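You operate a simulated robot arm through the tools that you are given. There is no shell and no other tool. Be economical: measure what you need, move in short steps, check, and stop when the job is done.

Carry out the task below with a simulated robot arm. There is one attempt and no reset: what you move stays moved.

## Task
Put things in order on the yellow-edged bench top. At the end: the red pad stands where the black right chock stood; the black right chock stands on top of the cream tape rolls; the brown pad stands where the red pad stood; the yellow clip stands on top of the white paper roll; whatever was shut is shut again. Leave all else as you found it, and nothing knocked over.

The check looks at the end state, three seconds after you hand in, the way a careful person would. Anything else that was tipped, shoved, dropped, spilled or broken makes it a failure.

## Robot
A 6-joint arm with a two-finger gripper, fixed in place. Base frame: the origin is at the foot of the arm, x ahead of it, y to its left, z up; the work surface is at about z = 0. Readings come in mm, degrees, newtons and seconds.
With the tool pointing down near the work surface it reaches from about 180 to 480 mm from the base axis. Its first joint turns from -66.0 to 66.0 degrees. Payload 1.76 kg.
The tool frame sits at the grasp point between the pads (the TCP): z along the fingers, y along the line on which they close. The tips reach 29 mm beyond it. The gripper opens to 82 mm. The gripper's body begins 58 mm behind the TCP.
Orientation is that of the tool frame in the base frame, as a unit quaternion [w, x, y, z]. With the fingers straight down and closing along the base's y, the tool's x points along the base's -x, its y along +y and its z along -z.

## Interface
- The arm moves only by the tool jog_arm. Its argument "motion" is text: rows parted by semicolons, each of 7 numbers parted by spaces: the turn, a rotation vector about the base's x, y, z in units of 60 degrees (1.0 is 60 degrees), then the shift along the base's x, y, z in units of 400 mm (1.0 is 400 mm), then the opening, from 0 (shut) to 1 (fully open). In form: rx ry rz x y z gripper; .... A call has 1 to 8 rows; each row is the pose to reach, as a shift and turn from the pose commanded when the call began. A call with a number of a shift or a turn outside -1 to 1 is refused whole. A row lasts 0.2 s, in which the tool goes at most 50 mm and 8.6 degrees; a call with a longer step from one row to the next is refused whole, and so is a gripper value outside its range. Where a pose cannot be reached the arm comes as near as it can. A force on the tool above 40 N (or 10 N above the force at the start of the call, whichever is more), or a blocked arm, ends the call early, and 0.2 s more pass. The fingers move at their own pace and stop on an object; they squeeze with about 34 N. The grip force told is the motor's: it shows also when the fingers shut on nothing. Time passes only in rows, and 0.2 s behind the last, so rows that repeat a pose let the fingers close. It gives the time, the measured TCP pose, the force on the tool (base axes), the opening and the grip force at its end, in the units of the frame above (readings bear some noise), with the torque about the TCP (base axes, N m) and any sound that the robot's microphone picked up.
- Cameras (640 x 400 px; columns grow to the right, rows downward): "scene" is fixed at [56.1, 333.7, 421.9]; the picture's right is [-0.76, -0.65, 0.00], its down [-0.39, 0.45, -0.80] and it looks along [0.52, -0.61, -0.60] (base axes); focal length 214 px, centre (320, 200). "wrist" rides on the gripper at [79, 4, -89] in the tool frame; the picture's right is [-0.05, 1.00, 0.00], its down [-0.71, -0.04, -0.71] and it looks along [-0.71, -0.04, 0.71] (tool axes); focal length 256 px, centre (320, 200). There is no depth. A picture from a camera that has moved, and an enlarged one, comes with that camera's place and axes in the base frame and with its lens.
- camera(camera): a new picture of that camera. The clock stands still meanwhile.
- inspect(camera, box): a new picture of the part [left, top, right, bottom] of that camera's present view, enlarged. The clock stands still meanwhile.
- job_done(): hands the job in; it is judged then, once.

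Go step by step. Nothing tells you positions but the pictures and the camera data: compare them with the known pose of the tool, close in by small moves and look again before you grip or let go. The budget is 120 turns and 76 pictures, counting those below and the enlarged ones. Unless the task says otherwise, let go and move clear before handing in, and close with one line.

The tools are called after ">>>" as name(argument=value, ...) on one line, values as JSON. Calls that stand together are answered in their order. jog_arm: Moves the arm, as the interface text tells. Its arguments: {"type":"object","properties":{"motion":{"type":"string"}},"required":["motion"]} The other tools are called the same way: camera (camera) takes a picture; inspect (camera, box) takes an enlarged picture of a part of a camera's view; job_done () hands the job in.

At the start:

```text
t: 0.0
position: [275.2, 110.2, 307.3]
orientation: [0.0, 0.0, 1.0, -0.001]
wrist_force: [0.3, -0.1, -0.4]
ft_torque: [0.0, 0.0, -0.03]
grip_width: 82.3
finger_force: 0.1
```

scene: 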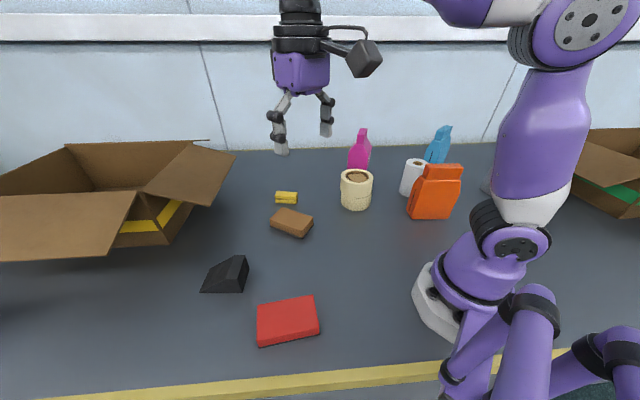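
wrist: 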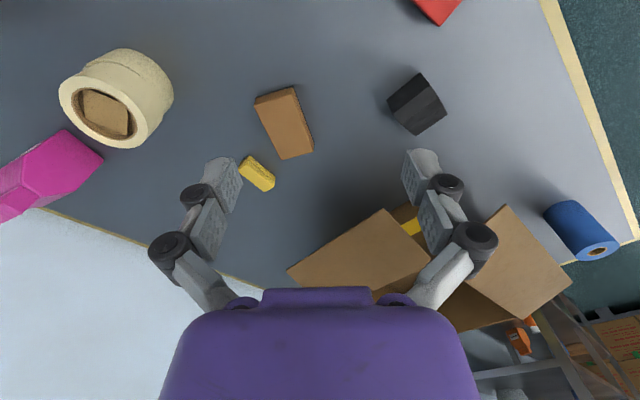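

I see the chock near (380,255), the red pad near (220,230), the brown pad near (400,45), the clip near (503,-25), the tape rolls near (317,-150) and the paper roll near (214,-350). I'll take enlarged views before moving.

>>> inspect(camera="scene", box=[180, 170, 340, 270])

>>> inspect(camera="scene", box=[330, 120, 490, 220])

>>> inspect(camera="scene", box=[180, 240, 340, 360])

>>> inspect(camera="wrist", box=[220, 40, 480, 210])

```text
4.00 times, centred on (260, 220) of scene
camera zoom: at [56.1, 333.7, 421.9], right [-0.76, -0.65, 0.0], down [-0.39, 0.45, -0.8], along [0.52, -0.61, -0.6], focal length 858 px, centre (560, 120)
```

zoom: 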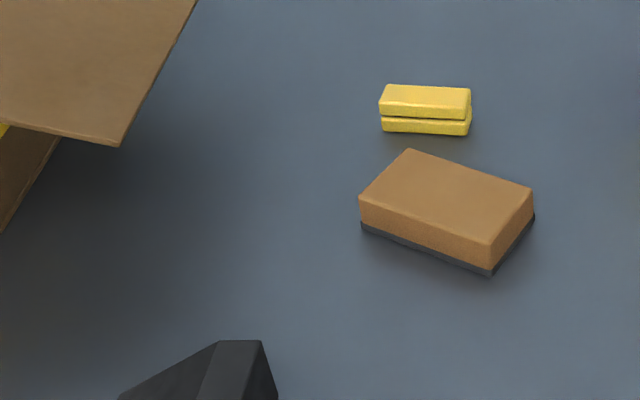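

```text
4.00 times, centred on (410, 170) of scene
camera zoom: at [56.1, 333.7, 421.9], right [-0.76, -0.65, 0.0], down [-0.39, 0.45, -0.8], along [0.52, -0.61, -0.6], focal length 858 px, centre (-40, 320)
```

zoom: 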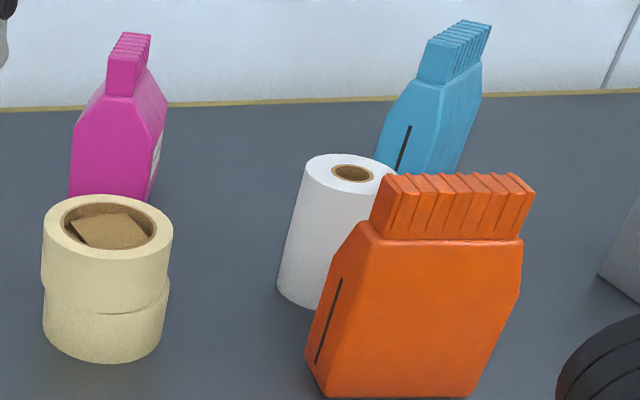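

```text
3.33 times, centred on (260, 300) of scene
camera zoom: at [56.1, 333.7, 421.9], right [-0.76, -0.65, 0.0], down [-0.39, 0.45, -0.8], along [0.52, -0.61, -0.6], focal length 715 px, centre (520, -133)
```

zoom: 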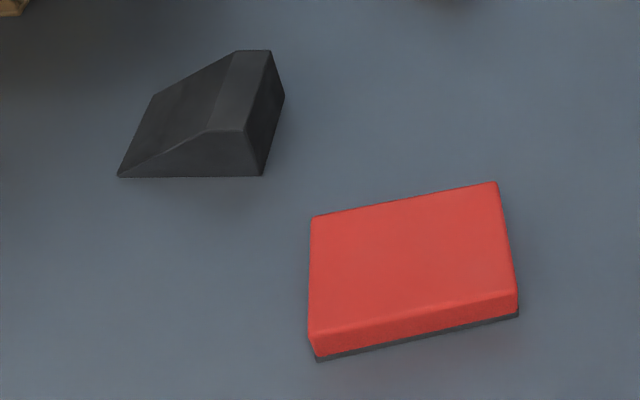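

```text
2.35 times, centred on (350, 125) of wrist
camera zoom: at [196.2, 114.5, 396.4], right [0.05, 1.0, 0.0], down [0.71, -0.04, 0.71], along [0.71, -0.04, -0.71], focal length 602 px, centre (249, 376)
```

zoom: 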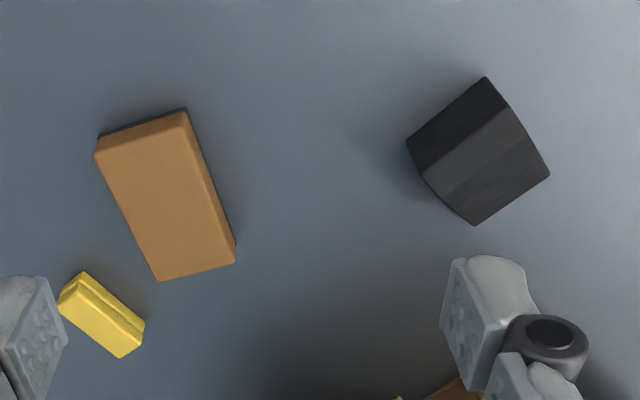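

The chock is about 90 x 57 x 50 mm, with its tall end toward the base. I'll hover over it with the gripper turned about 41° to match its sides.

>>> jog_arm(motion="0 0 0.114 0.0425 0.0592 -0.0654 1; 0 0 0.228 0.085 0.118 -0.131 1; 0 0 0.342 0.1275 0.1775 -0.196 1; 0 0 0.456 0.17 0.237 -0.262 1; 0 0 0.57 0.2125 0.296 -0.327 1; 0 0 0.683 0.255 0.355 -0.3925 1; 0 0 0.683 0.255 0.355 -0.3925 1")

>>> camera(camera="wrist")

>>> camera(camera="scene")

```text
t: 1.6
position: [376.6, 253.6, 150.4]
orientation: [0.001, -0.351, 0.937, 0.0]
wrist_force: [-0.4, 0.6, 0.4]
ft_torque: [-0.01, 0.01, -0.01]
grip_width: 81.9
finger_force: 0.1
```

```text
69 pictures are left
camera wrist: at [314.6, 203.1, 238.6], right [-0.62, 0.79, 0.0], down [0.56, 0.44, 0.71], along [0.56, 0.44, -0.71], focal length 256 px, centre (320, 200)
```

wrist: 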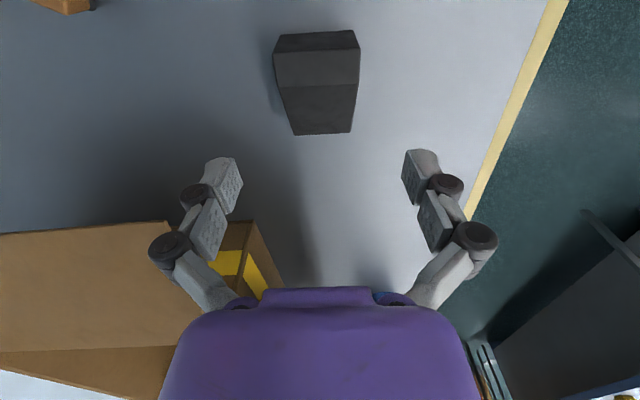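

```text
68 pictures are left
```

scene: 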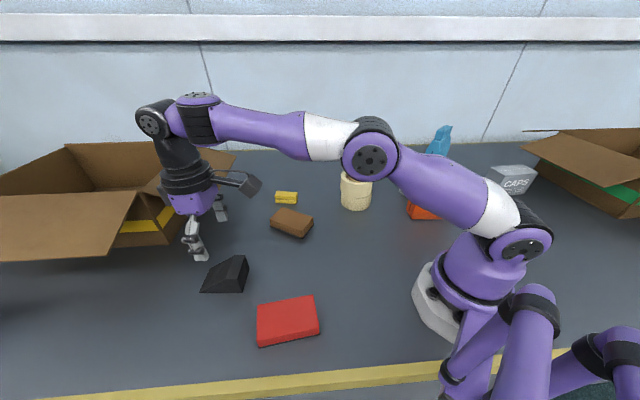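

The gripper is lined up over the chock, about 30 mm from its tall end. I'll descend to z≈33 and close.

>>> jog_arm(motion="0 0 0 0 -0.002 -0.1 1; 0 0 0 0 -0.003 -0.2 1; 0 0 0 0 -0.003 -0.26 1; 0 0 0 0 -0.003 -0.293 1; 0 0 0 0 -0.003 -0.293 1; 0 0 0 0 -0.003 -0.293 0; 0 0 0 0 -0.003 -0.293 0; 0 0 0 0 -0.003 -0.293 0")

>>> camera(camera="wrist")

```text
t: 3.4
position: [378.7, 252.2, 33.4]
orientation: [0.002, -0.351, 0.936, 0.0]
wrist_force: [4.3, -1.1, 12.7]
ft_torque: [-0.14, -0.26, 0.0]
grip_width: 59.1
finger_force: 34.5
```

```text
67 pictures are left
camera wrist: at [315.0, 202.4, 121.8], right [-0.61, 0.79, 0.0], down [0.56, 0.43, 0.71], along [0.56, 0.44, -0.7], focal length 256 px, centre (320, 200)
```

wrist: 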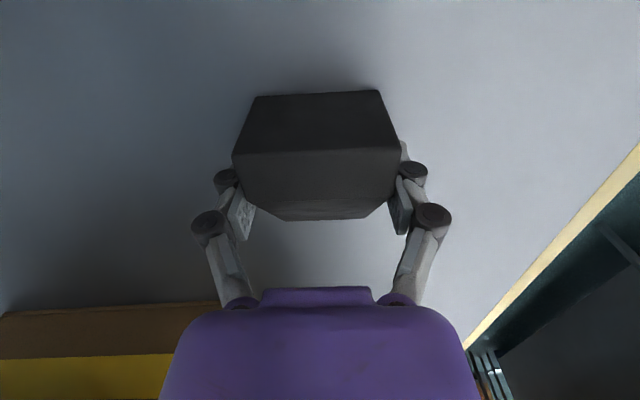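

The chock is gripped (59 mm). I'll lift it to z≈177 and start swinging toward the tape rolls.

>>> jog_arm(motion="0 0 0 0 0 0.08 0; 0 0 0 0 0 0.2 0; 0 0 0 0 0 0.32 0; 0 0 0 0 0 0.38 0; 0 0 -0.13 -0.014 -0.11 0.38 0; 0 0 -0.26 -0.028 -0.22 0.38 0; 0 0 -0.39 -0.042 -0.33 0.38 0; 0 0 -0.52 -0.056 -0.44 0.38 0")

>>> jog_arm(motion="0 0 -0.13 -0.014 -0.11 0 0; 0 0 -0.26 -0.028 -0.22 0 0; 0 0 -0.39 -0.042 -0.33 0 0; 0 0 -0.52 -0.056 -0.44 0 0; 0 0 -0.613 -0.077 -0.55 0 0; 0 0 -0.613 -0.077 -0.55 0 0")

>>> camera(camera="wrist")

>>> inspect(camera="scene", box=[270, 100, 450, 220])

```text
t: 5.2
position: [355.7, 76.7, 186.7]
orientation: [0.0, -0.085, 0.996, 0.001]
wrist_force: [-0.4, 0.2, -1.6]
ft_torque: [0.02, 0.01, 0.0]
grip_width: 59.4
finger_force: 34.1
out of reach, approached as far as the arm can: row 4
```

```text
t: 6.6
position: [324.2, -144.6, 186.5]
orientation: [0.0, 0.234, 0.972, 0.0]
wrist_force: [-0.6, -0.7, -1.7]
ft_torque: [0.03, -0.02, 0.04]
grip_width: 59.0
finger_force: 33.8
```

```text
66 pictures are left
camera wrist: at [255.1, -106.0, 274.9], right [0.5, 0.87, 0.0], down [0.61, -0.35, 0.71], along [0.61, -0.35, -0.71], focal length 256 px, centre (320, 200)
```

wrist: 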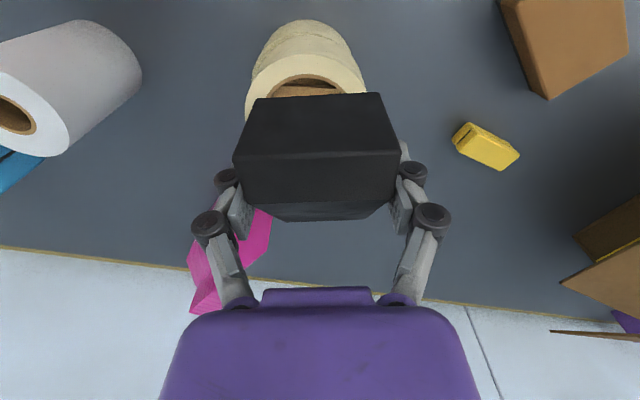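

```text
3.33 times, centred on (360, 160) of scene
camera zoom: at [56.1, 333.7, 421.9], right [-0.76, -0.65, 0.0], down [-0.39, 0.45, -0.8], along [0.52, -0.61, -0.6], focal length 715 px, centre (187, 333)
```

zoom: 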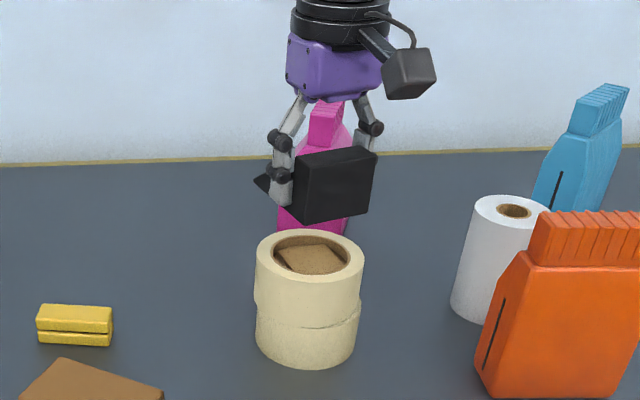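

The tape rolls are about 70 mm high and near (340,-175), but the held chock hides them. I'll move outward a little to uncover them in the wrist view.

>>> jog_arm(motion="0 0 0 0.065 -0.037 0 0; 0 0 0 0.13 -0.075 0 0; 0 0 0 0.13 -0.075 0 0")

>>> camera(camera="wrist")

```text
t: 7.4
position: [376.7, -175.2, 185.3]
orientation: [0.0, 0.233, 0.973, 0.0]
wrist_force: [0.0, 0.0, -0.8]
ft_torque: [-0.02, 0.04, -0.01]
grip_width: 59.2
finger_force: 34.1
```

```text
64 pictures are left
camera wrist: at [307.5, -135.6, 274.0], right [0.5, 0.87, 0.0], down [0.61, -0.35, 0.71], along [0.61, -0.35, -0.71], focal length 256 px, centre (320, 200)
```

wrist: 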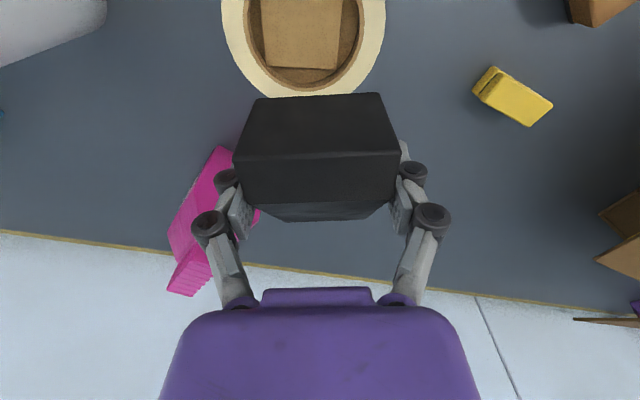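

From both cameras the tape-roll axis is near (333,-165) with its top at about 75-85 mm. I'll go above it with the chock bottom at about 105 and compare in the scene view.

>>> jog_arm(motion="0 0 0 -0.071 0.021 0 0; 0 0 0 -0.142 0.043 0 0; 0 0 0 -0.142 0.043 -0.06 0; 0 0 0 -0.142 0.043 -0.115 0; 0 0 0 -0.142 0.043 -0.115 0")

>>> inspect(camera="scene", box=[310, 130, 406, 220])

>>> camera(camera="wrist")

```text
t: 8.6
position: [318.7, -157.7, 139.1]
orientation: [0.0, 0.232, 0.973, 0.001]
wrist_force: [0.3, 0.0, -1.8]
ft_torque: [0.01, 0.0, -0.01]
grip_width: 59.3
finger_force: 33.9
```

```text
4.44 times, centred on (358, 175) of scene
camera zoom: at [56.1, 333.7, 421.9], right [-0.76, -0.65, 0.0], down [-0.39, 0.45, -0.8], along [0.52, -0.61, -0.6], focal length 953 px, centre (151, 311)
```

zoom: 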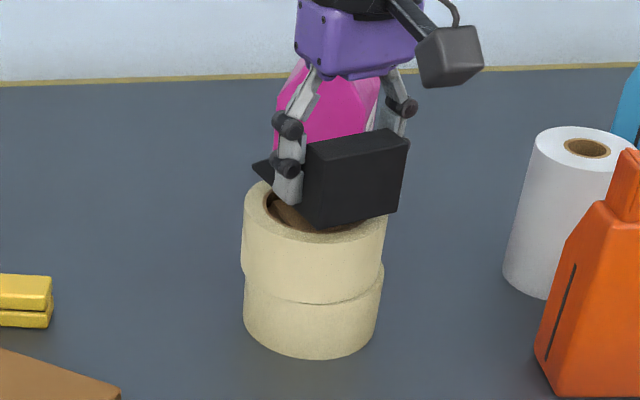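

```text
62 pictures are left
camera wrist: at [250.2, -118.0, 228.0], right [0.5, 0.87, 0.0], down [0.61, -0.35, 0.71], along [0.61, -0.35, -0.71], focal length 256 px, centre (320, 200)
```

wrist: 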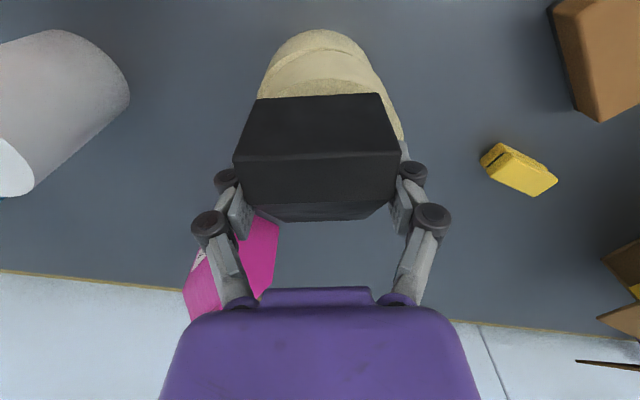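

The view says the chock should go about 8 mm further out. I'll shift it and lower to just above the rim.

>>> jog_arm(motion="0 0 0 0.02 -0.01 0 0; 0 0 0 0.02 -0.01 -0.025 0; 0 0 0 0.02 -0.01 -0.042 0; 0 0 0 0.02 -0.01 -0.042 0")

>>> inspect(camera="scene", box=[310, 130, 406, 220])

```text
t: 9.6
position: [328.3, -161.2, 123.5]
orientation: [0.002, 0.233, 0.972, -0.001]
wrist_force: [1.4, -3.3, 20.5]
ft_torque: [-0.16, -0.15, -0.01]
grip_width: 59.6
finger_force: 33.6
```

```text
4.44 times, centred on (358, 175) of scene
camera zoom: at [56.1, 333.7, 421.9], right [-0.76, -0.65, 0.0], down [-0.39, 0.45, -0.8], along [0.52, -0.61, -0.6], focal length 953 px, centre (151, 311)
```

zoom: 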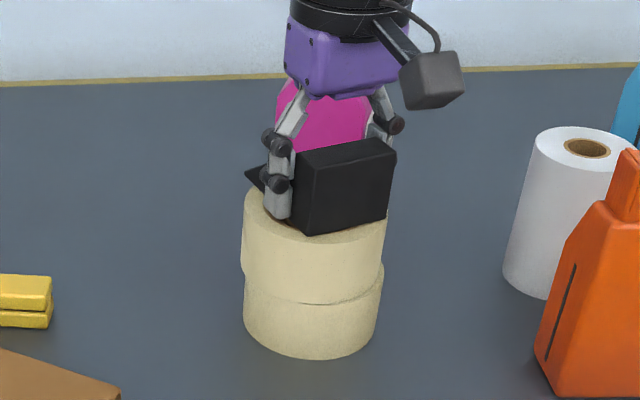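

The chock has touched down on the rim (top at about 90 mm) and looks centred. I'll ease off the load, open, and rise straight up.

>>> jog_arm(motion="0 0 0 0 0 0.003 0; 0 0 0 0 0 0.003 0.8; 0 0 0 0 0 0.003 0.95; 0 0 0 0 0 0.003 0.95; 0 0 0 0 0 0.06 0.95; 0 0 0 0 0 0.16 0.95; 0 0 0 0 0 0.26 0.95")

>>> camera(camera="wrist")

>>> inspect(camera="scene", box=[270, 130, 430, 220])

```text
t: 11.2
position: [326.8, -160.1, 227.0]
orientation: [0.0, 0.233, 0.972, -0.001]
wrist_force: [-0.7, 0.2, -0.4]
ft_torque: [0.02, 0.03, -0.01]
grip_width: 78.1
finger_force: 0.2
```

```text
60 pictures are left
camera wrist: at [257.8, -121.8, 315.9], right [0.5, 0.87, 0.0], down [0.61, -0.35, 0.71], along [0.61, -0.35, -0.71], focal length 256 px, centre (320, 200)
```

wrist: 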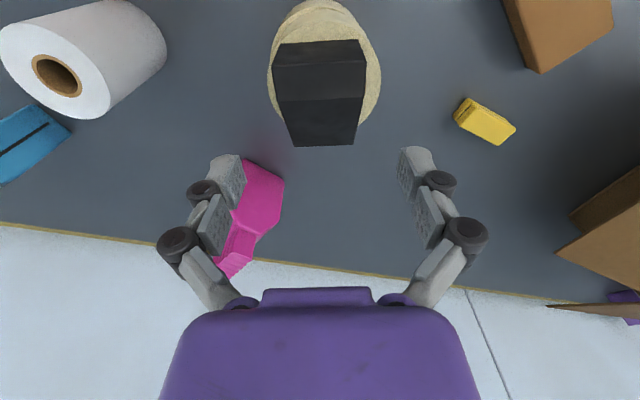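

```text
4.00 times, centred on (350, 175) of scene
camera zoom: at [56.1, 333.7, 421.9], right [-0.76, -0.65, 0.0], down [-0.39, 0.45, -0.8], along [0.52, -0.61, -0.6], focal length 858 px, centre (200, 300)
```

zoom: 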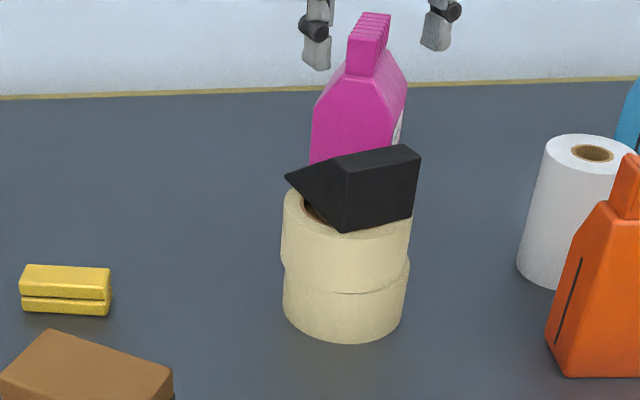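

The chock sits level on the tape rolls. Next I'll swing over to the red pad near (220,230), turning to about 54°.

>>> jog_arm(motion="0 0 0.1125 -0.0223 0.0813 0 1; 0 0 0.225 -0.0447 0.1625 0 1; 0 0 0.3375 -0.067 0.244 0 1; 0 0 0.45 -0.089 0.325 0 1; 0 0 0.5625 -0.1117 0.406 0 1; 0 0 0.675 -0.134 0.4875 0 1")

>>> jog_arm(motion="0 0 0.1125 -0.0223 0.0813 0 1; 0 0 0.225 -0.0447 0.1625 0 1; 0 0 0.3375 -0.067 0.244 0 1; 0 0 0.45 -0.089 0.325 0 1; 0 0 0.5625 -0.1117 0.406 -0.03 1; 0 0 0.675 -0.134 0.4875 -0.07 1; 0 0 0.675 -0.134 0.4875 -0.07 1")

>>> camera(camera="wrist")

```text
t: 12.6
position: [274.6, 33.7, 225.8]
orientation: [-0.001, -0.117, 0.993, 0.001]
wrist_force: [0.6, 0.1, 0.0]
ft_torque: [-0.02, -0.01, -0.04]
grip_width: 81.9
finger_force: 0.1
```

```text
t: 14.2
position: [220.2, 228.8, 198.3]
orientation: [0.0, -0.455, 0.891, 0.0]
wrist_force: [0.3, 0.1, 0.8]
ft_torque: [-0.01, -0.03, 0.0]
grip_width: 81.9
finger_force: 0.0
```

```text
58 pictures are left
camera wrist: at [170.1, 165.9, 287.7], right [-0.78, 0.63, 0.0], down [0.44, 0.55, 0.71], along [0.44, 0.55, -0.71], focal length 256 px, centre (320, 200)
```

wrist: 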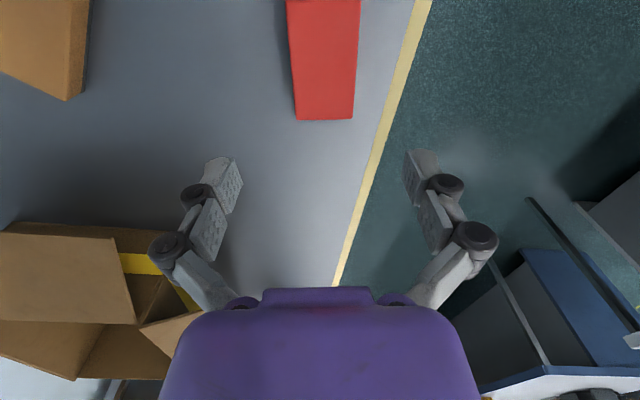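

The red pad's centre is at about (220.5,233), and the gripper is aligned with it. I'll descend and grip.

>>> jog_arm(motion="0 0 0 0.0005 0.011 -0.1 1; 0 0 0 0.0005 0.011 -0.2 1; 0 0 0 0.0005 0.011 -0.3 1; 0 0 0 0.0005 0.011 -0.36 1; 0 0 0 0.0005 0.011 -0.39 1; 0 0 0 0.0005 0.011 -0.39 1")

>>> inspect(camera="scene", box=[200, 230, 360, 370])

>>> camera(camera="wrist")

```text
t: 15.6
position: [220.1, 232.5, 40.9]
orientation: [-0.001, -0.454, 0.891, 0.0]
wrist_force: [0.9, 0.9, -0.5]
ft_torque: [0.0, -0.02, -0.01]
grip_width: 82.0
finger_force: 0.1
```

```text
2.86 times, centred on (280, 300) of scene
camera zoom: at [56.1, 333.7, 421.9], right [-0.76, -0.65, 0.0], down [-0.39, 0.45, -0.8], along [0.52, -0.61, -0.6], focal length 613 px, centre (434, -86)
```

zoom: 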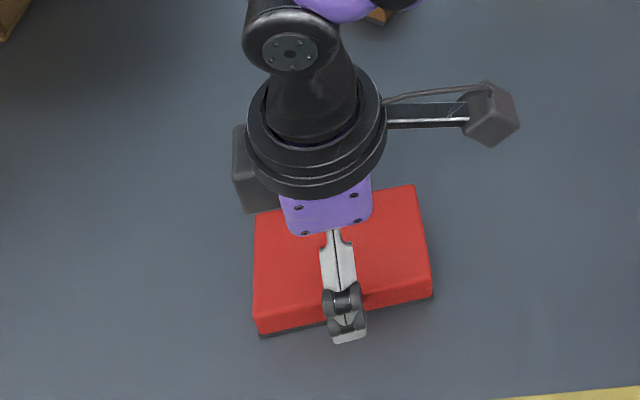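

```text
56 pictures are left
camera wrist: at [170.0, 170.7, 130.9], right [-0.78, 0.63, 0.0], down [0.45, 0.55, 0.71], along [0.44, 0.55, -0.71], focal length 256 px, centre (320, 200)
```

wrist: 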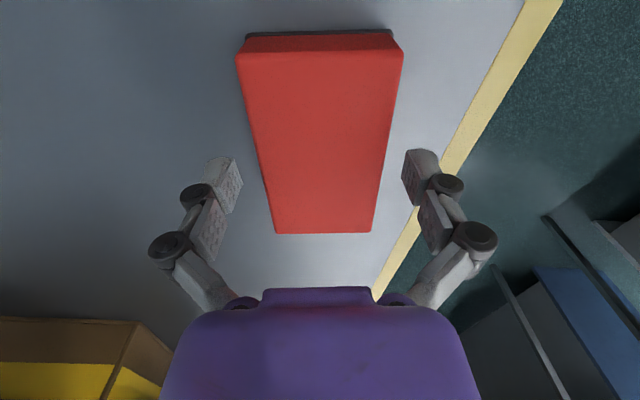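

The pad is centred between the fingers. I'll go down the last 6 mm, close, and lift.

>>> jog_arm(motion="0 0 0 0 0 -0.0135 1; 0 0 0 0 0 -0.0135 0; 0 0 0 0 0 -0.0135 0; 0 0 0 0 0 -0.0135 0; 0 0 0 0 0 0.05 0; 0 0 0 0 0 0.15 0; 0 0 0 0 0 0.22 0; 0 0 0 0 0 0.22 0")

>>> camera(camera="wrist")

```text
t: 17.4
position: [220.1, 233.4, 129.7]
orientation: [0.0, -0.454, 0.891, 0.001]
wrist_force: [-0.4, 0.7, -1.1]
ft_torque: [-0.02, 0.02, -0.01]
grip_width: 60.8
finger_force: 33.7
```

```text
55 pictures are left
camera wrist: at [170.6, 170.6, 218.6], right [-0.78, 0.63, 0.0], down [0.45, 0.55, 0.71], along [0.44, 0.55, -0.71], focal length 256 px, centre (320, 200)
```

wrist: 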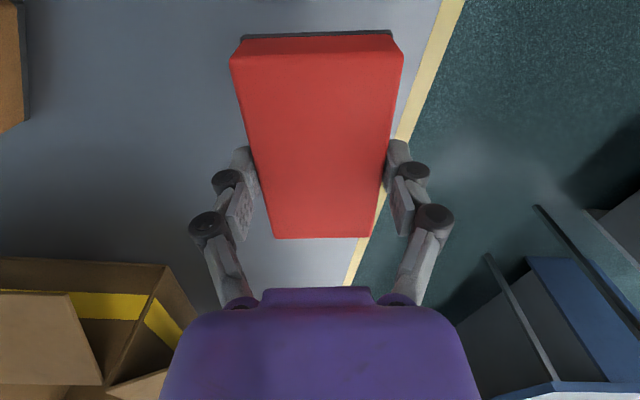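

The red pad is held squarely. I'll carry it to the chock's old spot at (389,262), turn it to 41°, and lower to just above the surface.

>>> jog_arm(motion="0 0 -0.055 0.104 0.0166 0 0; 0 0 -0.11 0.209 0.033 0 0; 0 0 -0.165 0.313 0.05 0 0; 0 0 -0.217 0.4175 0.0665 0 0; 0 0 -0.217 0.4175 0.0665 -0.1 0; 0 0 -0.217 0.4175 0.0665 -0.19 0; 0 0 -0.217 0.4175 0.0665 -0.22 0; 0 0 -0.217 0.4175 0.0665 -0.22 0")

>>> camera(camera="scene")

```text
t: 19.2
position: [385.7, 260.4, 42.6]
orientation: [0.0, -0.35, 0.937, 0.0]
wrist_force: [-0.3, -0.8, 0.0]
ft_torque: [0.01, 0.02, 0.03]
grip_width: 60.7
finger_force: 33.9
```

```text
54 pictures are left
```

scene: 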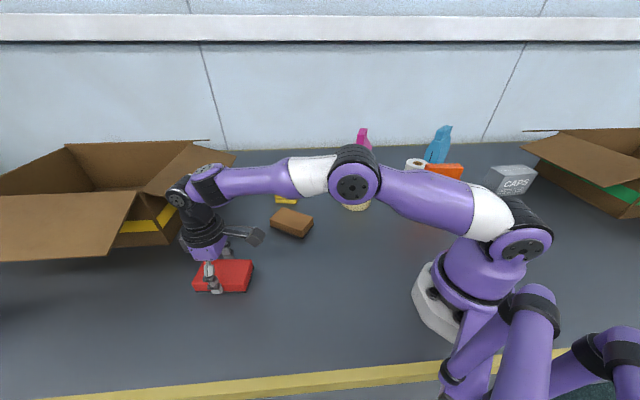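

It's in position. I'll lower it onto the bench, release, and rise.

>>> jog_arm(motion="0 0 0 0.003 0 -0.01 0; 0 0 0 0.003 0 -0.017 0; 0 0 0 0.003 0 -0.017 0; 0 0 0 0.003 0 -0.016 0.9; 0 0 0 0.003 0 -0.016 1; 0 0 0 0.003 0 -0.016 1; 0 0 0 0.003 0 0.09 1; 0 0 0 0.003 0 0.21 1")

>>> inspect(camera="scene", box=[180, 170, 340, 310])

```text
t: 21.0
position: [389.1, 259.1, 126.8]
orientation: [0.0, -0.351, 0.936, 0.0]
wrist_force: [0.6, 0.0, 0.5]
ft_torque: [0.0, -0.01, 0.0]
grip_width: 82.0
finger_force: 0.1
```

```text
2.86 times, centred on (260, 240) of scene
camera zoom: at [56.1, 333.7, 421.9], right [-0.76, -0.65, 0.0], down [-0.39, 0.45, -0.8], along [0.52, -0.61, -0.6], focal length 613 px, centre (491, 86)
```

zoom: 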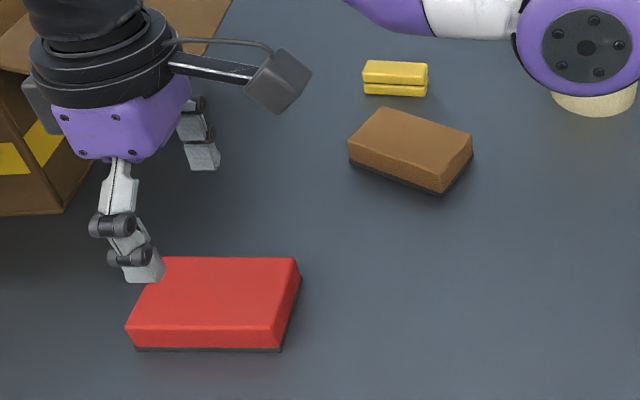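

The red pad is down at the chock's old spot. Next I'll hover over the brown pad near (402,48) at about 17°.

>>> jog_arm(motion="0 0 0 0 -0.02 0.08 1; 0 0 -0.08 0.005 -0.12 0.15 1; 0 0 -0.16 0.01 -0.22 0.15 1; 0 0 -0.24 0.015 -0.32 0.15 1; 0 0 -0.32 0.02 -0.42 0.15 1; 0 0 -0.405 0.025 -0.5275 0.15 1; 0 0 -0.405 0.025 -0.5275 0.15 1")

>>> camera(camera="wrist")

```text
t: 22.6
position: [399.2, 48.6, 186.2]
orientation: [0.0, -0.145, 0.989, 0.0]
wrist_force: [-0.1, -0.2, -1.0]
ft_torque: [0.01, -0.02, 0.02]
grip_width: 81.8
finger_force: 0.0
```

```text
52 pictures are left
camera wrist: at [321.8, 29.0, 275.0], right [-0.24, 0.97, 0.0], down [0.69, 0.17, 0.71], along [0.69, 0.17, -0.71], focal length 256 px, centre (320, 200)
```

wrist: 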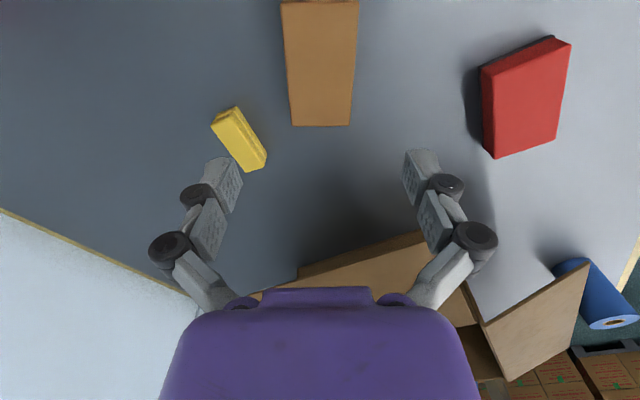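

The brown pad is well aligned; its centre is about 3 mm further out. I'll descend and grip.

>>> jog_arm(motion="0 0 0 0.007 0.001 -0.1 1; 0 0 0 0.007 0.001 -0.2 1; 0 0 0 0.007 0.001 -0.3 1; 0 0 0 0.007 0.001 -0.35 1; 0 0 0 0.007 0.001 -0.374 1; 0 0 0 0.007 0.001 -0.374 0; 0 0 0 0.007 0.001 -0.374 0; 0 0 0 0.007 0.001 -0.374 0")

>>> camera(camera="wrist")

```text
t: 24.4
position: [402.1, 48.9, 37.8]
orientation: [0.001, -0.146, 0.989, 0.001]
wrist_force: [1.5, 1.4, 21.2]
ft_torque: [0.09, -0.02, -0.1]
grip_width: 61.4
finger_force: 34.1
```

```text
51 pictures are left
camera wrist: at [324.9, 30.0, 126.1], right [-0.24, 0.97, 0.0], down [0.68, 0.17, 0.71], along [0.69, 0.17, -0.7], focal length 256 px, centre (320, 200)
```

wrist: 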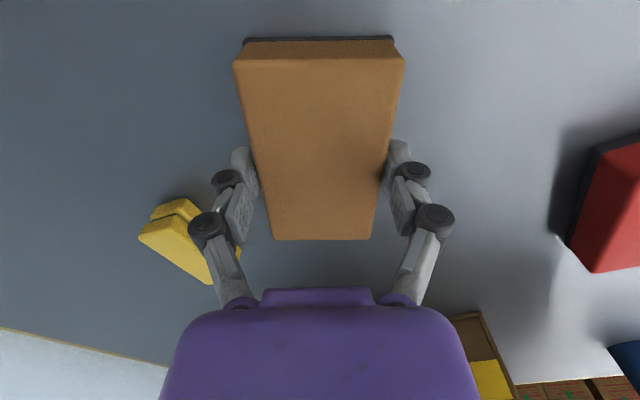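

The brown pad is gripped. I'll lift it and carry it to the red pad's old spot at (221,234), 54°.

>>> jog_arm(motion="0 0 0 0 0 0.08 0; 0 0 0 0 0 0.2 0; 0 0 0.103 -0.0755 0.0765 0.25 0; 0 0 0.206 -0.151 0.153 0.25 0; 0 0 0.31 -0.227 0.23 0.25 0; 0 0 0.413 -0.302 0.306 0.25 0; 0 0 0.517 -0.378 0.383 0.25 0; 0 0 0.62 -0.454 0.46 0.25 0")

>>> jog_arm(motion="0 0 0 0 0 -0.08 0; 0 0 0 0 0 -0.17 0; 0 0 0 0 0 -0.225 0; 0 0 0 0 0 -0.225 0")

>>> inspect(camera="scene", box=[180, 230, 340, 370])

>>> camera(camera="wrist")

```text
t: 26.2
position: [219.6, 233.8, 135.1]
orientation: [0.0, -0.454, 0.891, 0.001]
wrist_force: [-0.1, -0.5, 0.1]
ft_torque: [-0.02, -0.01, -0.04]
grip_width: 61.0
finger_force: 33.6
```

```text
t: 27.2
position: [219.2, 235.3, 44.4]
orientation: [0.001, -0.453, 0.891, 0.0]
wrist_force: [-0.6, -0.1, -0.4]
ft_torque: [0.0, 0.01, 0.0]
grip_width: 61.3
finger_force: 33.9
```

```text
2.86 times, centred on (260, 300) of scene
camera zoom: at [56.1, 333.7, 421.9], right [-0.76, -0.65, 0.0], down [-0.39, 0.45, -0.8], along [0.52, -0.61, -0.6], focal length 613 px, centre (491, -86)
```

zoom: 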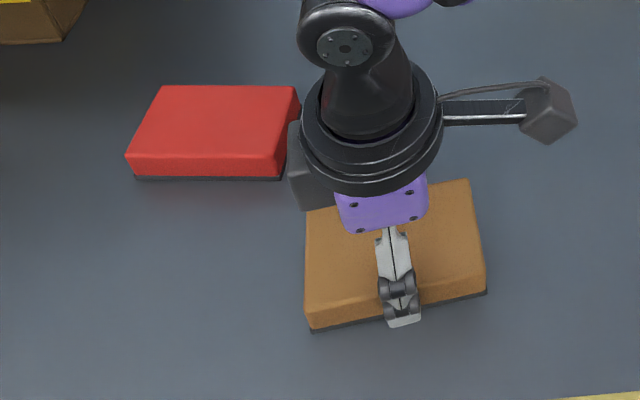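

```text
49 pictures are left
camera wrist: at [169.8, 171.3, 134.3], right [-0.78, 0.63, 0.0], down [0.45, 0.55, 0.71], along [0.45, 0.55, -0.71], focal length 256 px, centre (320, 200)
```

wrist: 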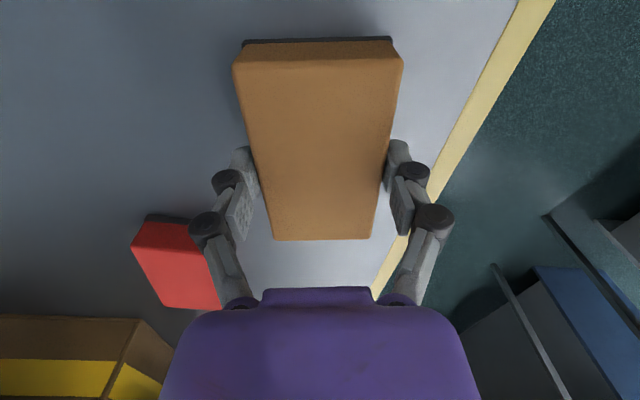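

It matches the red pad's former pose to within about 2 mm. I'll lower it onto the bench and release.

>>> jog_arm(motion="0 0 0 0.002 -0.004 -0.01 0; 0 0 0 0.002 -0.004 -0.018 0; 0 0 0 0.002 -0.004 -0.018 0; 0 0 0 0.002 -0.004 -0.017 0.9; 0 0 0 0.002 -0.004 -0.017 1; 0 0 0 0.002 -0.004 -0.017 1; 0 0 0 0.002 -0.004 0.09 1; 0 0 0 0.002 -0.004 0.21 1")

>>> camera(camera="wrist")

```text
t: 29.0
position: [219.4, 232.8, 130.5]
orientation: [-0.001, -0.453, 0.891, 0.001]
wrist_force: [-0.5, -0.1, 0.5]
ft_torque: [0.02, 0.01, 0.03]
grip_width: 82.0
finger_force: 0.1
```

```text
48 pictures are left
camera wrist: at [170.0, 169.9, 219.4], right [-0.78, 0.63, 0.0], down [0.45, 0.55, 0.71], along [0.45, 0.55, -0.71], focal length 256 px, centre (320, 200)
```

wrist: 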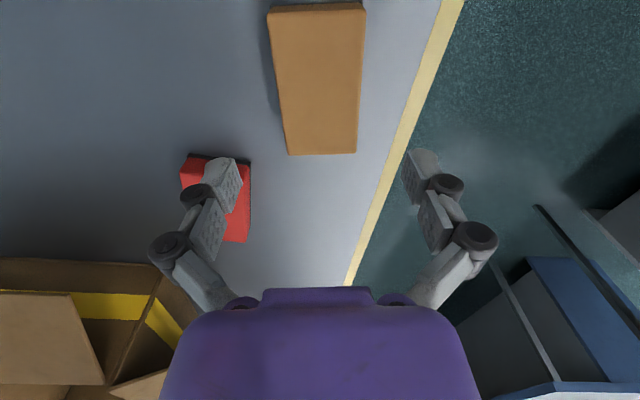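

The brown pad is in place. Next I'll move to hover short of the yellow clip for a closer look.

>>> jog_arm(motion="0 0 -0.04 0.06 -0.07 0.05 1; 0 0 -0.09 0.14 -0.16 0.08 1; 0 0 -0.14 0.22 -0.25 0.08 1; 0 0 -0.19 0.3 -0.34 0.08 1; 0 0 -0.24 0.38 -0.43 0.08 1; 0 0 -0.29 0.46 -0.52 0.08 1; 0 0 -0.333 0.53 -0.607 0.08 1; 0 0 -0.333 0.53 -0.607 0.08 1")

>>> camera(camera="wrist")

```text
t: 30.8
position: [431.4, -10.7, 162.5]
orientation: [-0.001, -0.292, 0.956, 0.001]
wrist_force: [-0.4, 0.0, 0.2]
ft_torque: [0.0, 0.01, 0.02]
grip_width: 81.8
finger_force: 0.0
```

```text
47 pictures are left
camera wrist: at [364.6, -52.4, 251.8], right [-0.51, 0.86, 0.0], down [0.61, 0.36, 0.71], along [0.61, 0.36, -0.71], focal length 256 px, centre (320, 200)
```

wrist: 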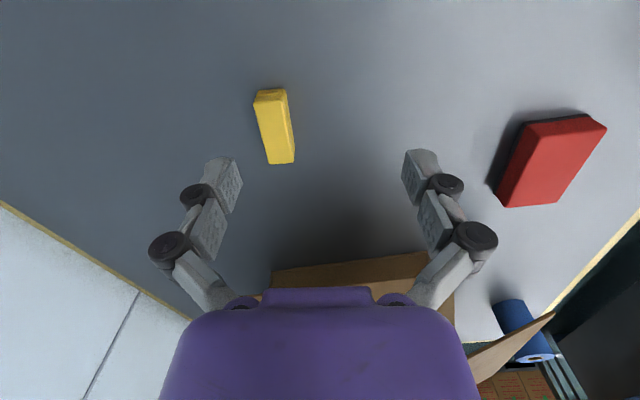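

The clip's centre is near (501,-22), about 28 mm wide and lying along ~35°. It's at the edge of reach, so I'll tilt the tool 15° outward about the closing axis and hover at z≈90.

>>> jog_arm(motion="0.064 -0.108 0.014 0.056 -0.01 -0.06 1; 0.1275 -0.215 0.028 0.112 -0.02 -0.12 1; 0.1275 -0.215 0.028 0.169 -0.031 -0.181 1; 0.1275 -0.215 0.028 0.169 -0.031 -0.181 1")

>>> camera(camera="wrist")

>>> camera(camera="scene")

```text
t: 31.8
position: [500.8, -23.6, 90.3]
orientation: [0.127, -0.304, 0.944, 0.032]
wrist_force: [0.6, -0.5, -0.5]
ft_torque: [-0.01, 0.0, 0.0]
grip_width: 82.2
finger_force: 0.1
```

```text
46 pictures are left
camera wrist: at [415.8, -76.8, 155.4], right [-0.54, 0.84, 0.0], down [0.42, 0.27, 0.87], along [0.73, 0.46, -0.5], focal length 256 px, centre (320, 200)
```

wrist: 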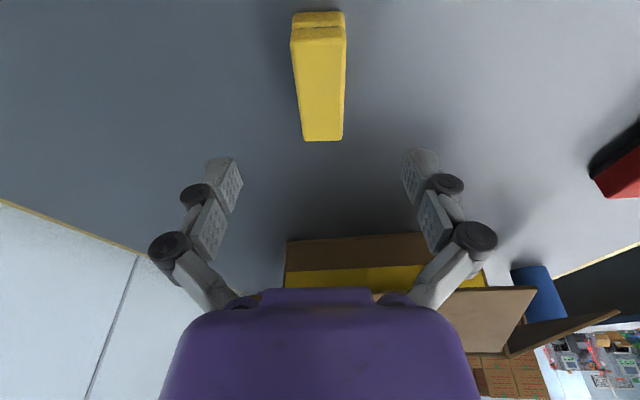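

```text
45 pictures are left
```

scene: 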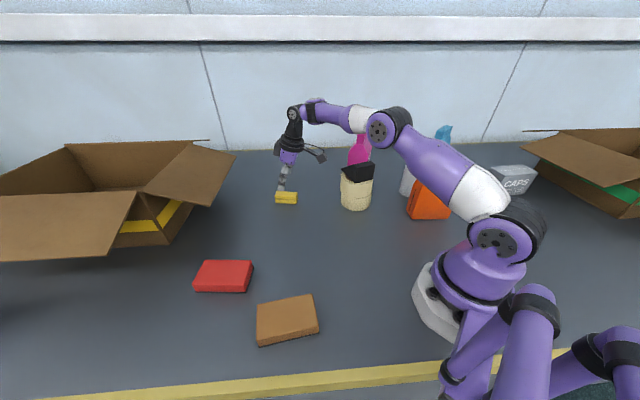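

The clip is centred between the fingers and within reach. I'll go straight down to z≈39 and close.

>>> jog_arm(motion="0 0 0 0 0.001 -0.06 1; 0 0 0 0 0.001 -0.11 1; 0 0 0 0 0.001 -0.128 1; 0 0 0 0 0.001 -0.128 1; 0 0 0 0 0.001 -0.128 0.5; 0 0 0 0 0.001 -0.128 0.2; 0 0 0 0 0.001 -0.128 0.2")

>>> camera(camera="wrist")

```text
t: 33.4
position: [500.5, -22.5, 39.5]
orientation: [0.128, -0.304, 0.944, 0.031]
wrist_force: [0.2, 0.5, 3.5]
ft_torque: [0.07, -0.01, 0.03]
grip_width: 26.8
finger_force: 34.1
```

```text
44 pictures are left
camera wrist: at [416.2, -76.6, 104.9], right [-0.54, 0.84, 0.0], down [0.42, 0.27, 0.87], along [0.73, 0.46, -0.5], focal length 256 px, centre (320, 200)
```

wrist: 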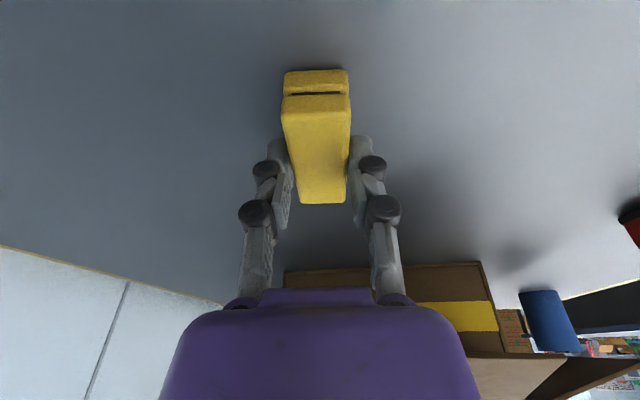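

The clip is gripped (27 mm). I'll lift it, retract inward and swing high over the chock toward the paper roll, keeping the tilt so the clip stays level.

>>> jog_arm(motion="0 0 0 0 0 0.06 0; 0 0 0 0 0 0.16 0; 0 0 0 -0.05 -0.015 0.27 0; 0 0 0 -0.12 -0.04 0.36 0; 0 0 0 -0.2 -0.07 0.44 0; 0 0 -0.14 -0.22 -0.16 0.46 0; 0 0 -0.28 -0.25 -0.26 0.47 0; 0 0 -0.42 -0.29 -0.36 0.47 0")

>>> camera(camera="wrist")

```text
t: 35.2
position: [383.9, -167.6, 228.0]
orientation: [0.132, -0.09, 0.987, 0.002]
wrist_force: [-0.2, -0.2, -0.7]
ft_torque: [0.01, -0.02, 0.05]
grip_width: 26.8
finger_force: 34.2
```

```text
43 pictures are left
camera wrist: at [284.4, -180.0, 292.7], right [-0.13, 0.99, 0.0], down [0.49, 0.07, 0.87], along [0.86, 0.11, -0.5], focal length 256 px, centre (320, 200)
```

wrist: 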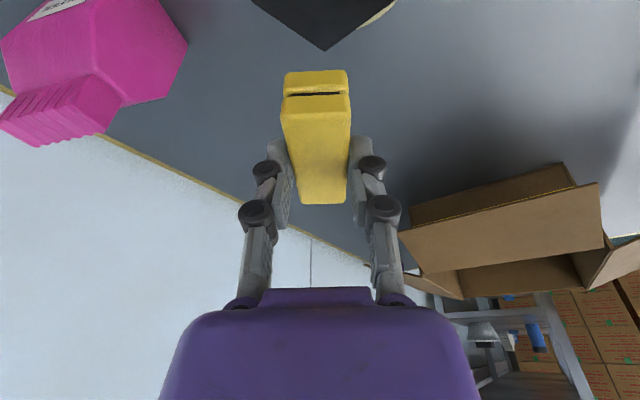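

The clip is held steady. I'll continue to above the paper roll.

>>> jog_arm(motion="0 0 -0.14 -0.0557 -0.0543 0 0; 0 0 -0.28 -0.111 -0.109 0 0; 0 0 -0.42 -0.167 -0.163 0 0; 0 0 -0.56 -0.223 -0.217 0 0; 0 0 -0.7 -0.279 -0.271 0 0; 0 0 -0.84 -0.334 -0.326 0 0; 0 0 -0.98 -0.39 -0.38 0 0; 0 0 -0.98 -0.39 -0.38 0 0")

>>> camera(camera="wrist")

>>> camera(camera="scene")

```text
t: 37.0
position: [228.3, -319.5, 227.5]
orientation: [0.116, 0.407, 0.904, -0.061]
wrist_force: [0.0, -1.1, -0.5]
ft_torque: [-0.03, 0.01, -0.02]
grip_width: 26.8
finger_force: 34.2
```

```text
42 pictures are left
camera wrist: at [165.2, -241.7, 292.0], right [0.78, 0.62, 0.0], down [0.31, -0.39, 0.87], along [0.54, -0.68, -0.5], focal length 256 px, centre (320, 200)
```

wrist: 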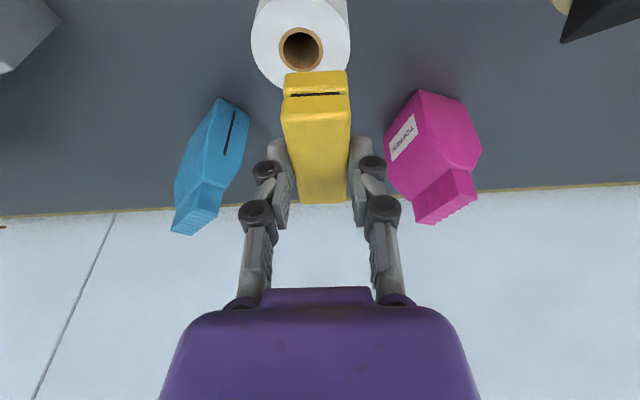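

```text
41 pictures are left
```

scene: 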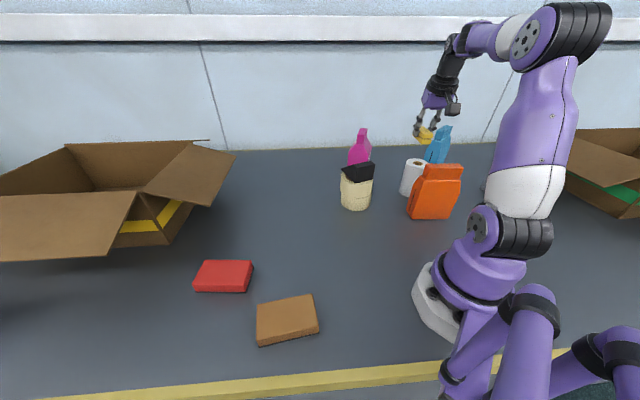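

The roll's top centre is near (218.5,-331) at a height of about 110. I'll shift over it and lower to z≈168 for a check.

>>> jog_arm(motion="0 0 0 -0.0275 -0.025 0 0; 0 0 0 -0.0275 -0.025 -0.08 0; 0 0 0 -0.0275 -0.025 -0.148 0; 0 0 0 -0.0275 -0.025 -0.148 0")

>>> camera(camera="wrist")

>>> inspect(camera="scene", box=[370, 80, 490, 230])

```text
t: 38.0
position: [218.0, -328.5, 166.3]
orientation: [0.115, 0.406, 0.904, -0.061]
wrist_force: [-1.4, -0.1, -0.3]
ft_torque: [-0.02, 0.0, 0.0]
grip_width: 26.8
finger_force: 34.4
```

```text
40 pictures are left
camera wrist: at [155.4, -250.6, 232.5], right [0.78, 0.62, 0.0], down [0.31, -0.39, 0.87], along [0.54, -0.68, -0.5], focal length 256 px, centre (320, 200)
```

wrist: 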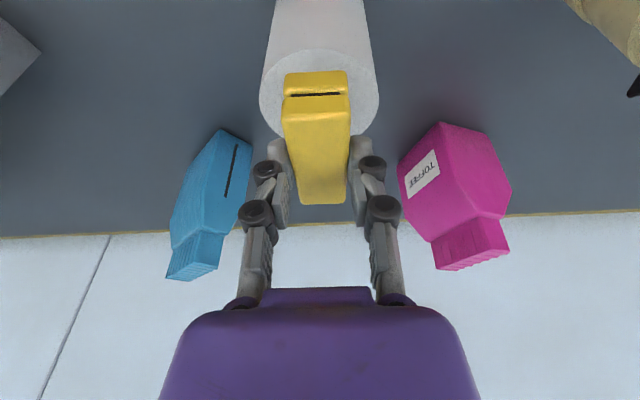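

```text
2.67 times, centred on (430, 155) of scene
camera zoom: at [56.1, 333.7, 421.9], right [-0.76, -0.65, 0.0], down [-0.39, 0.45, -0.8], along [0.52, -0.61, -0.6], focal length 572 px, centre (27, 320)
```

zoom: 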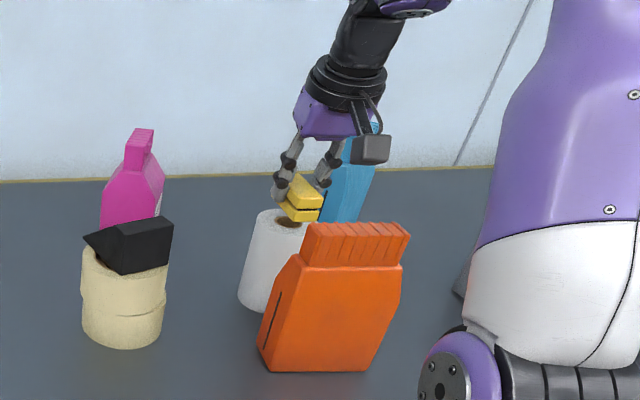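

Laterally aligned; the roll centre is about 6 mm further out, and its height is nearer 100. I'll shift and lower in small steps, watching the force.

>>> jog_arm(motion="0 0 0 0.009 -0.012 -0.02 0; 0 0 0 0.009 -0.012 -0.036 0; 0 0 0 0.009 -0.012 -0.036 0")

>>> inspect(camera="scene", box=[380, 120, 460, 210])

>>> camera(camera="wrist")

```text
t: 38.8
position: [221.8, -334.4, 153.5]
orientation: [0.116, 0.406, 0.904, -0.062]
wrist_force: [-0.1, -0.2, -0.7]
ft_torque: [0.01, 0.04, 0.0]
grip_width: 26.6
finger_force: 34.1
```

```text
4.44 times, centred on (420, 165) of scene
camera zoom: at [56.1, 333.7, 421.9], right [-0.76, -0.65, 0.0], down [-0.39, 0.45, -0.8], along [0.52, -0.61, -0.6], focal length 953 px, centre (-124, 356)
```

zoom: 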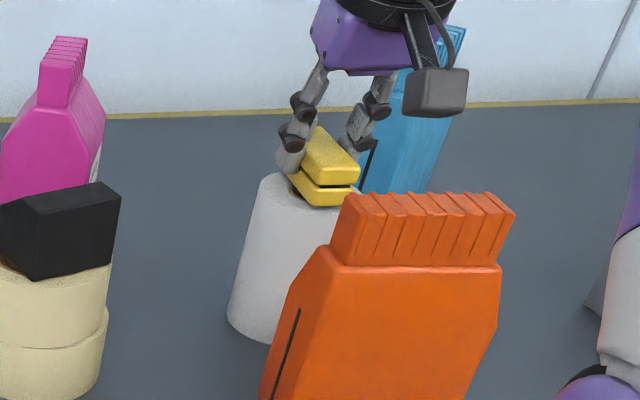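

```text
37 pictures are left
camera wrist: at [159.0, -256.1, 218.4], right [0.78, 0.62, 0.0], down [0.31, -0.39, 0.87], along [0.54, -0.68, -0.5], focal length 256 px, centre (320, 200)
```

wrist: 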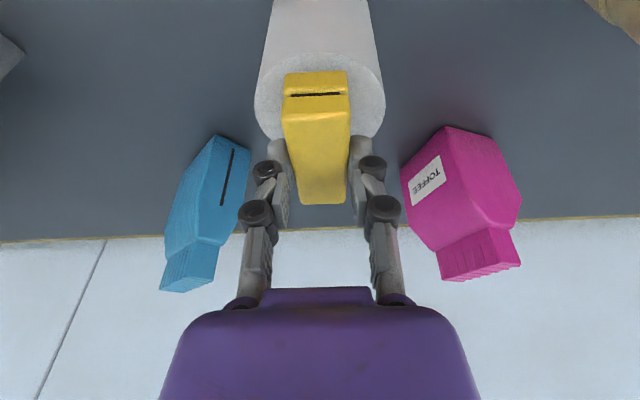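

The clip is over the roll top. I'll lower it in 2 mm steps.

>>> jog_arm(motion="0 0 0 0.002 -0.002 -0.01 0; 0 0 0 0.002 -0.002 -0.018 0; 0 0 0 0.002 -0.002 -0.022 0; 0 0 0 0.002 -0.002 -0.026 0; 0 0 0 0.002 -0.002 -0.026 0")

```text
t: 40.0
position: [222.9, -334.2, 142.8]
orientation: [0.116, 0.407, 0.904, -0.063]
wrist_force: [1.2, -2.2, 23.7]
ft_torque: [-0.18, -0.33, -0.04]
grip_width: 26.8
finger_force: 34.6
```

Contact at 23 N: the clip is on the roll. I'll ease up by about 1.5 mm and look before letting go.

>>> jog_arm(motion="0 0 0 0 0 0.003 0; 0 0 0 0 0 0.003 0")

>>> inspect(camera="scene", box=[380, 120, 460, 210])

>>> inspect(camera="wrist", box=[230, 20, 410, 220])

```text
t: 40.6
position: [222.1, -334.4, 144.5]
orientation: [0.115, 0.405, 0.905, -0.061]
wrist_force: [3.4, -3.5, 13.0]
ft_torque: [-0.34, -0.37, -0.04]
grip_width: 26.8
finger_force: 34.2
```

```text
4.44 times, centred on (420, 165) of scene
camera zoom: at [56.1, 333.8, 421.9], right [-0.76, -0.65, 0.0], down [-0.39, 0.45, -0.8], along [0.52, -0.61, -0.6], focal length 953 px, centre (-124, 356)
```

zoom: 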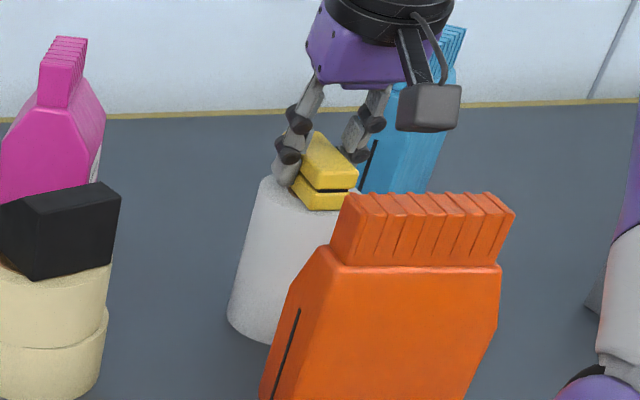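

```text
2.00 times, centred on (320, 120) of wrist
camera zoom: at [159.6, -256.7, 209.4], right [0.78, 0.62, 0.0], down [0.31, -0.39, 0.87], along [0.54, -0.68, -0.5], focal length 512 px, centre (320, 360)
```

zoom: 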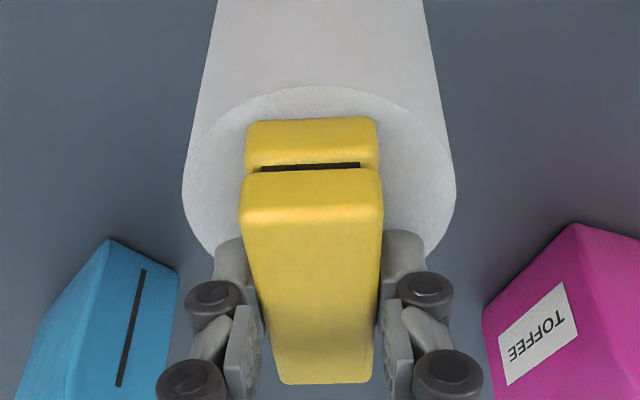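

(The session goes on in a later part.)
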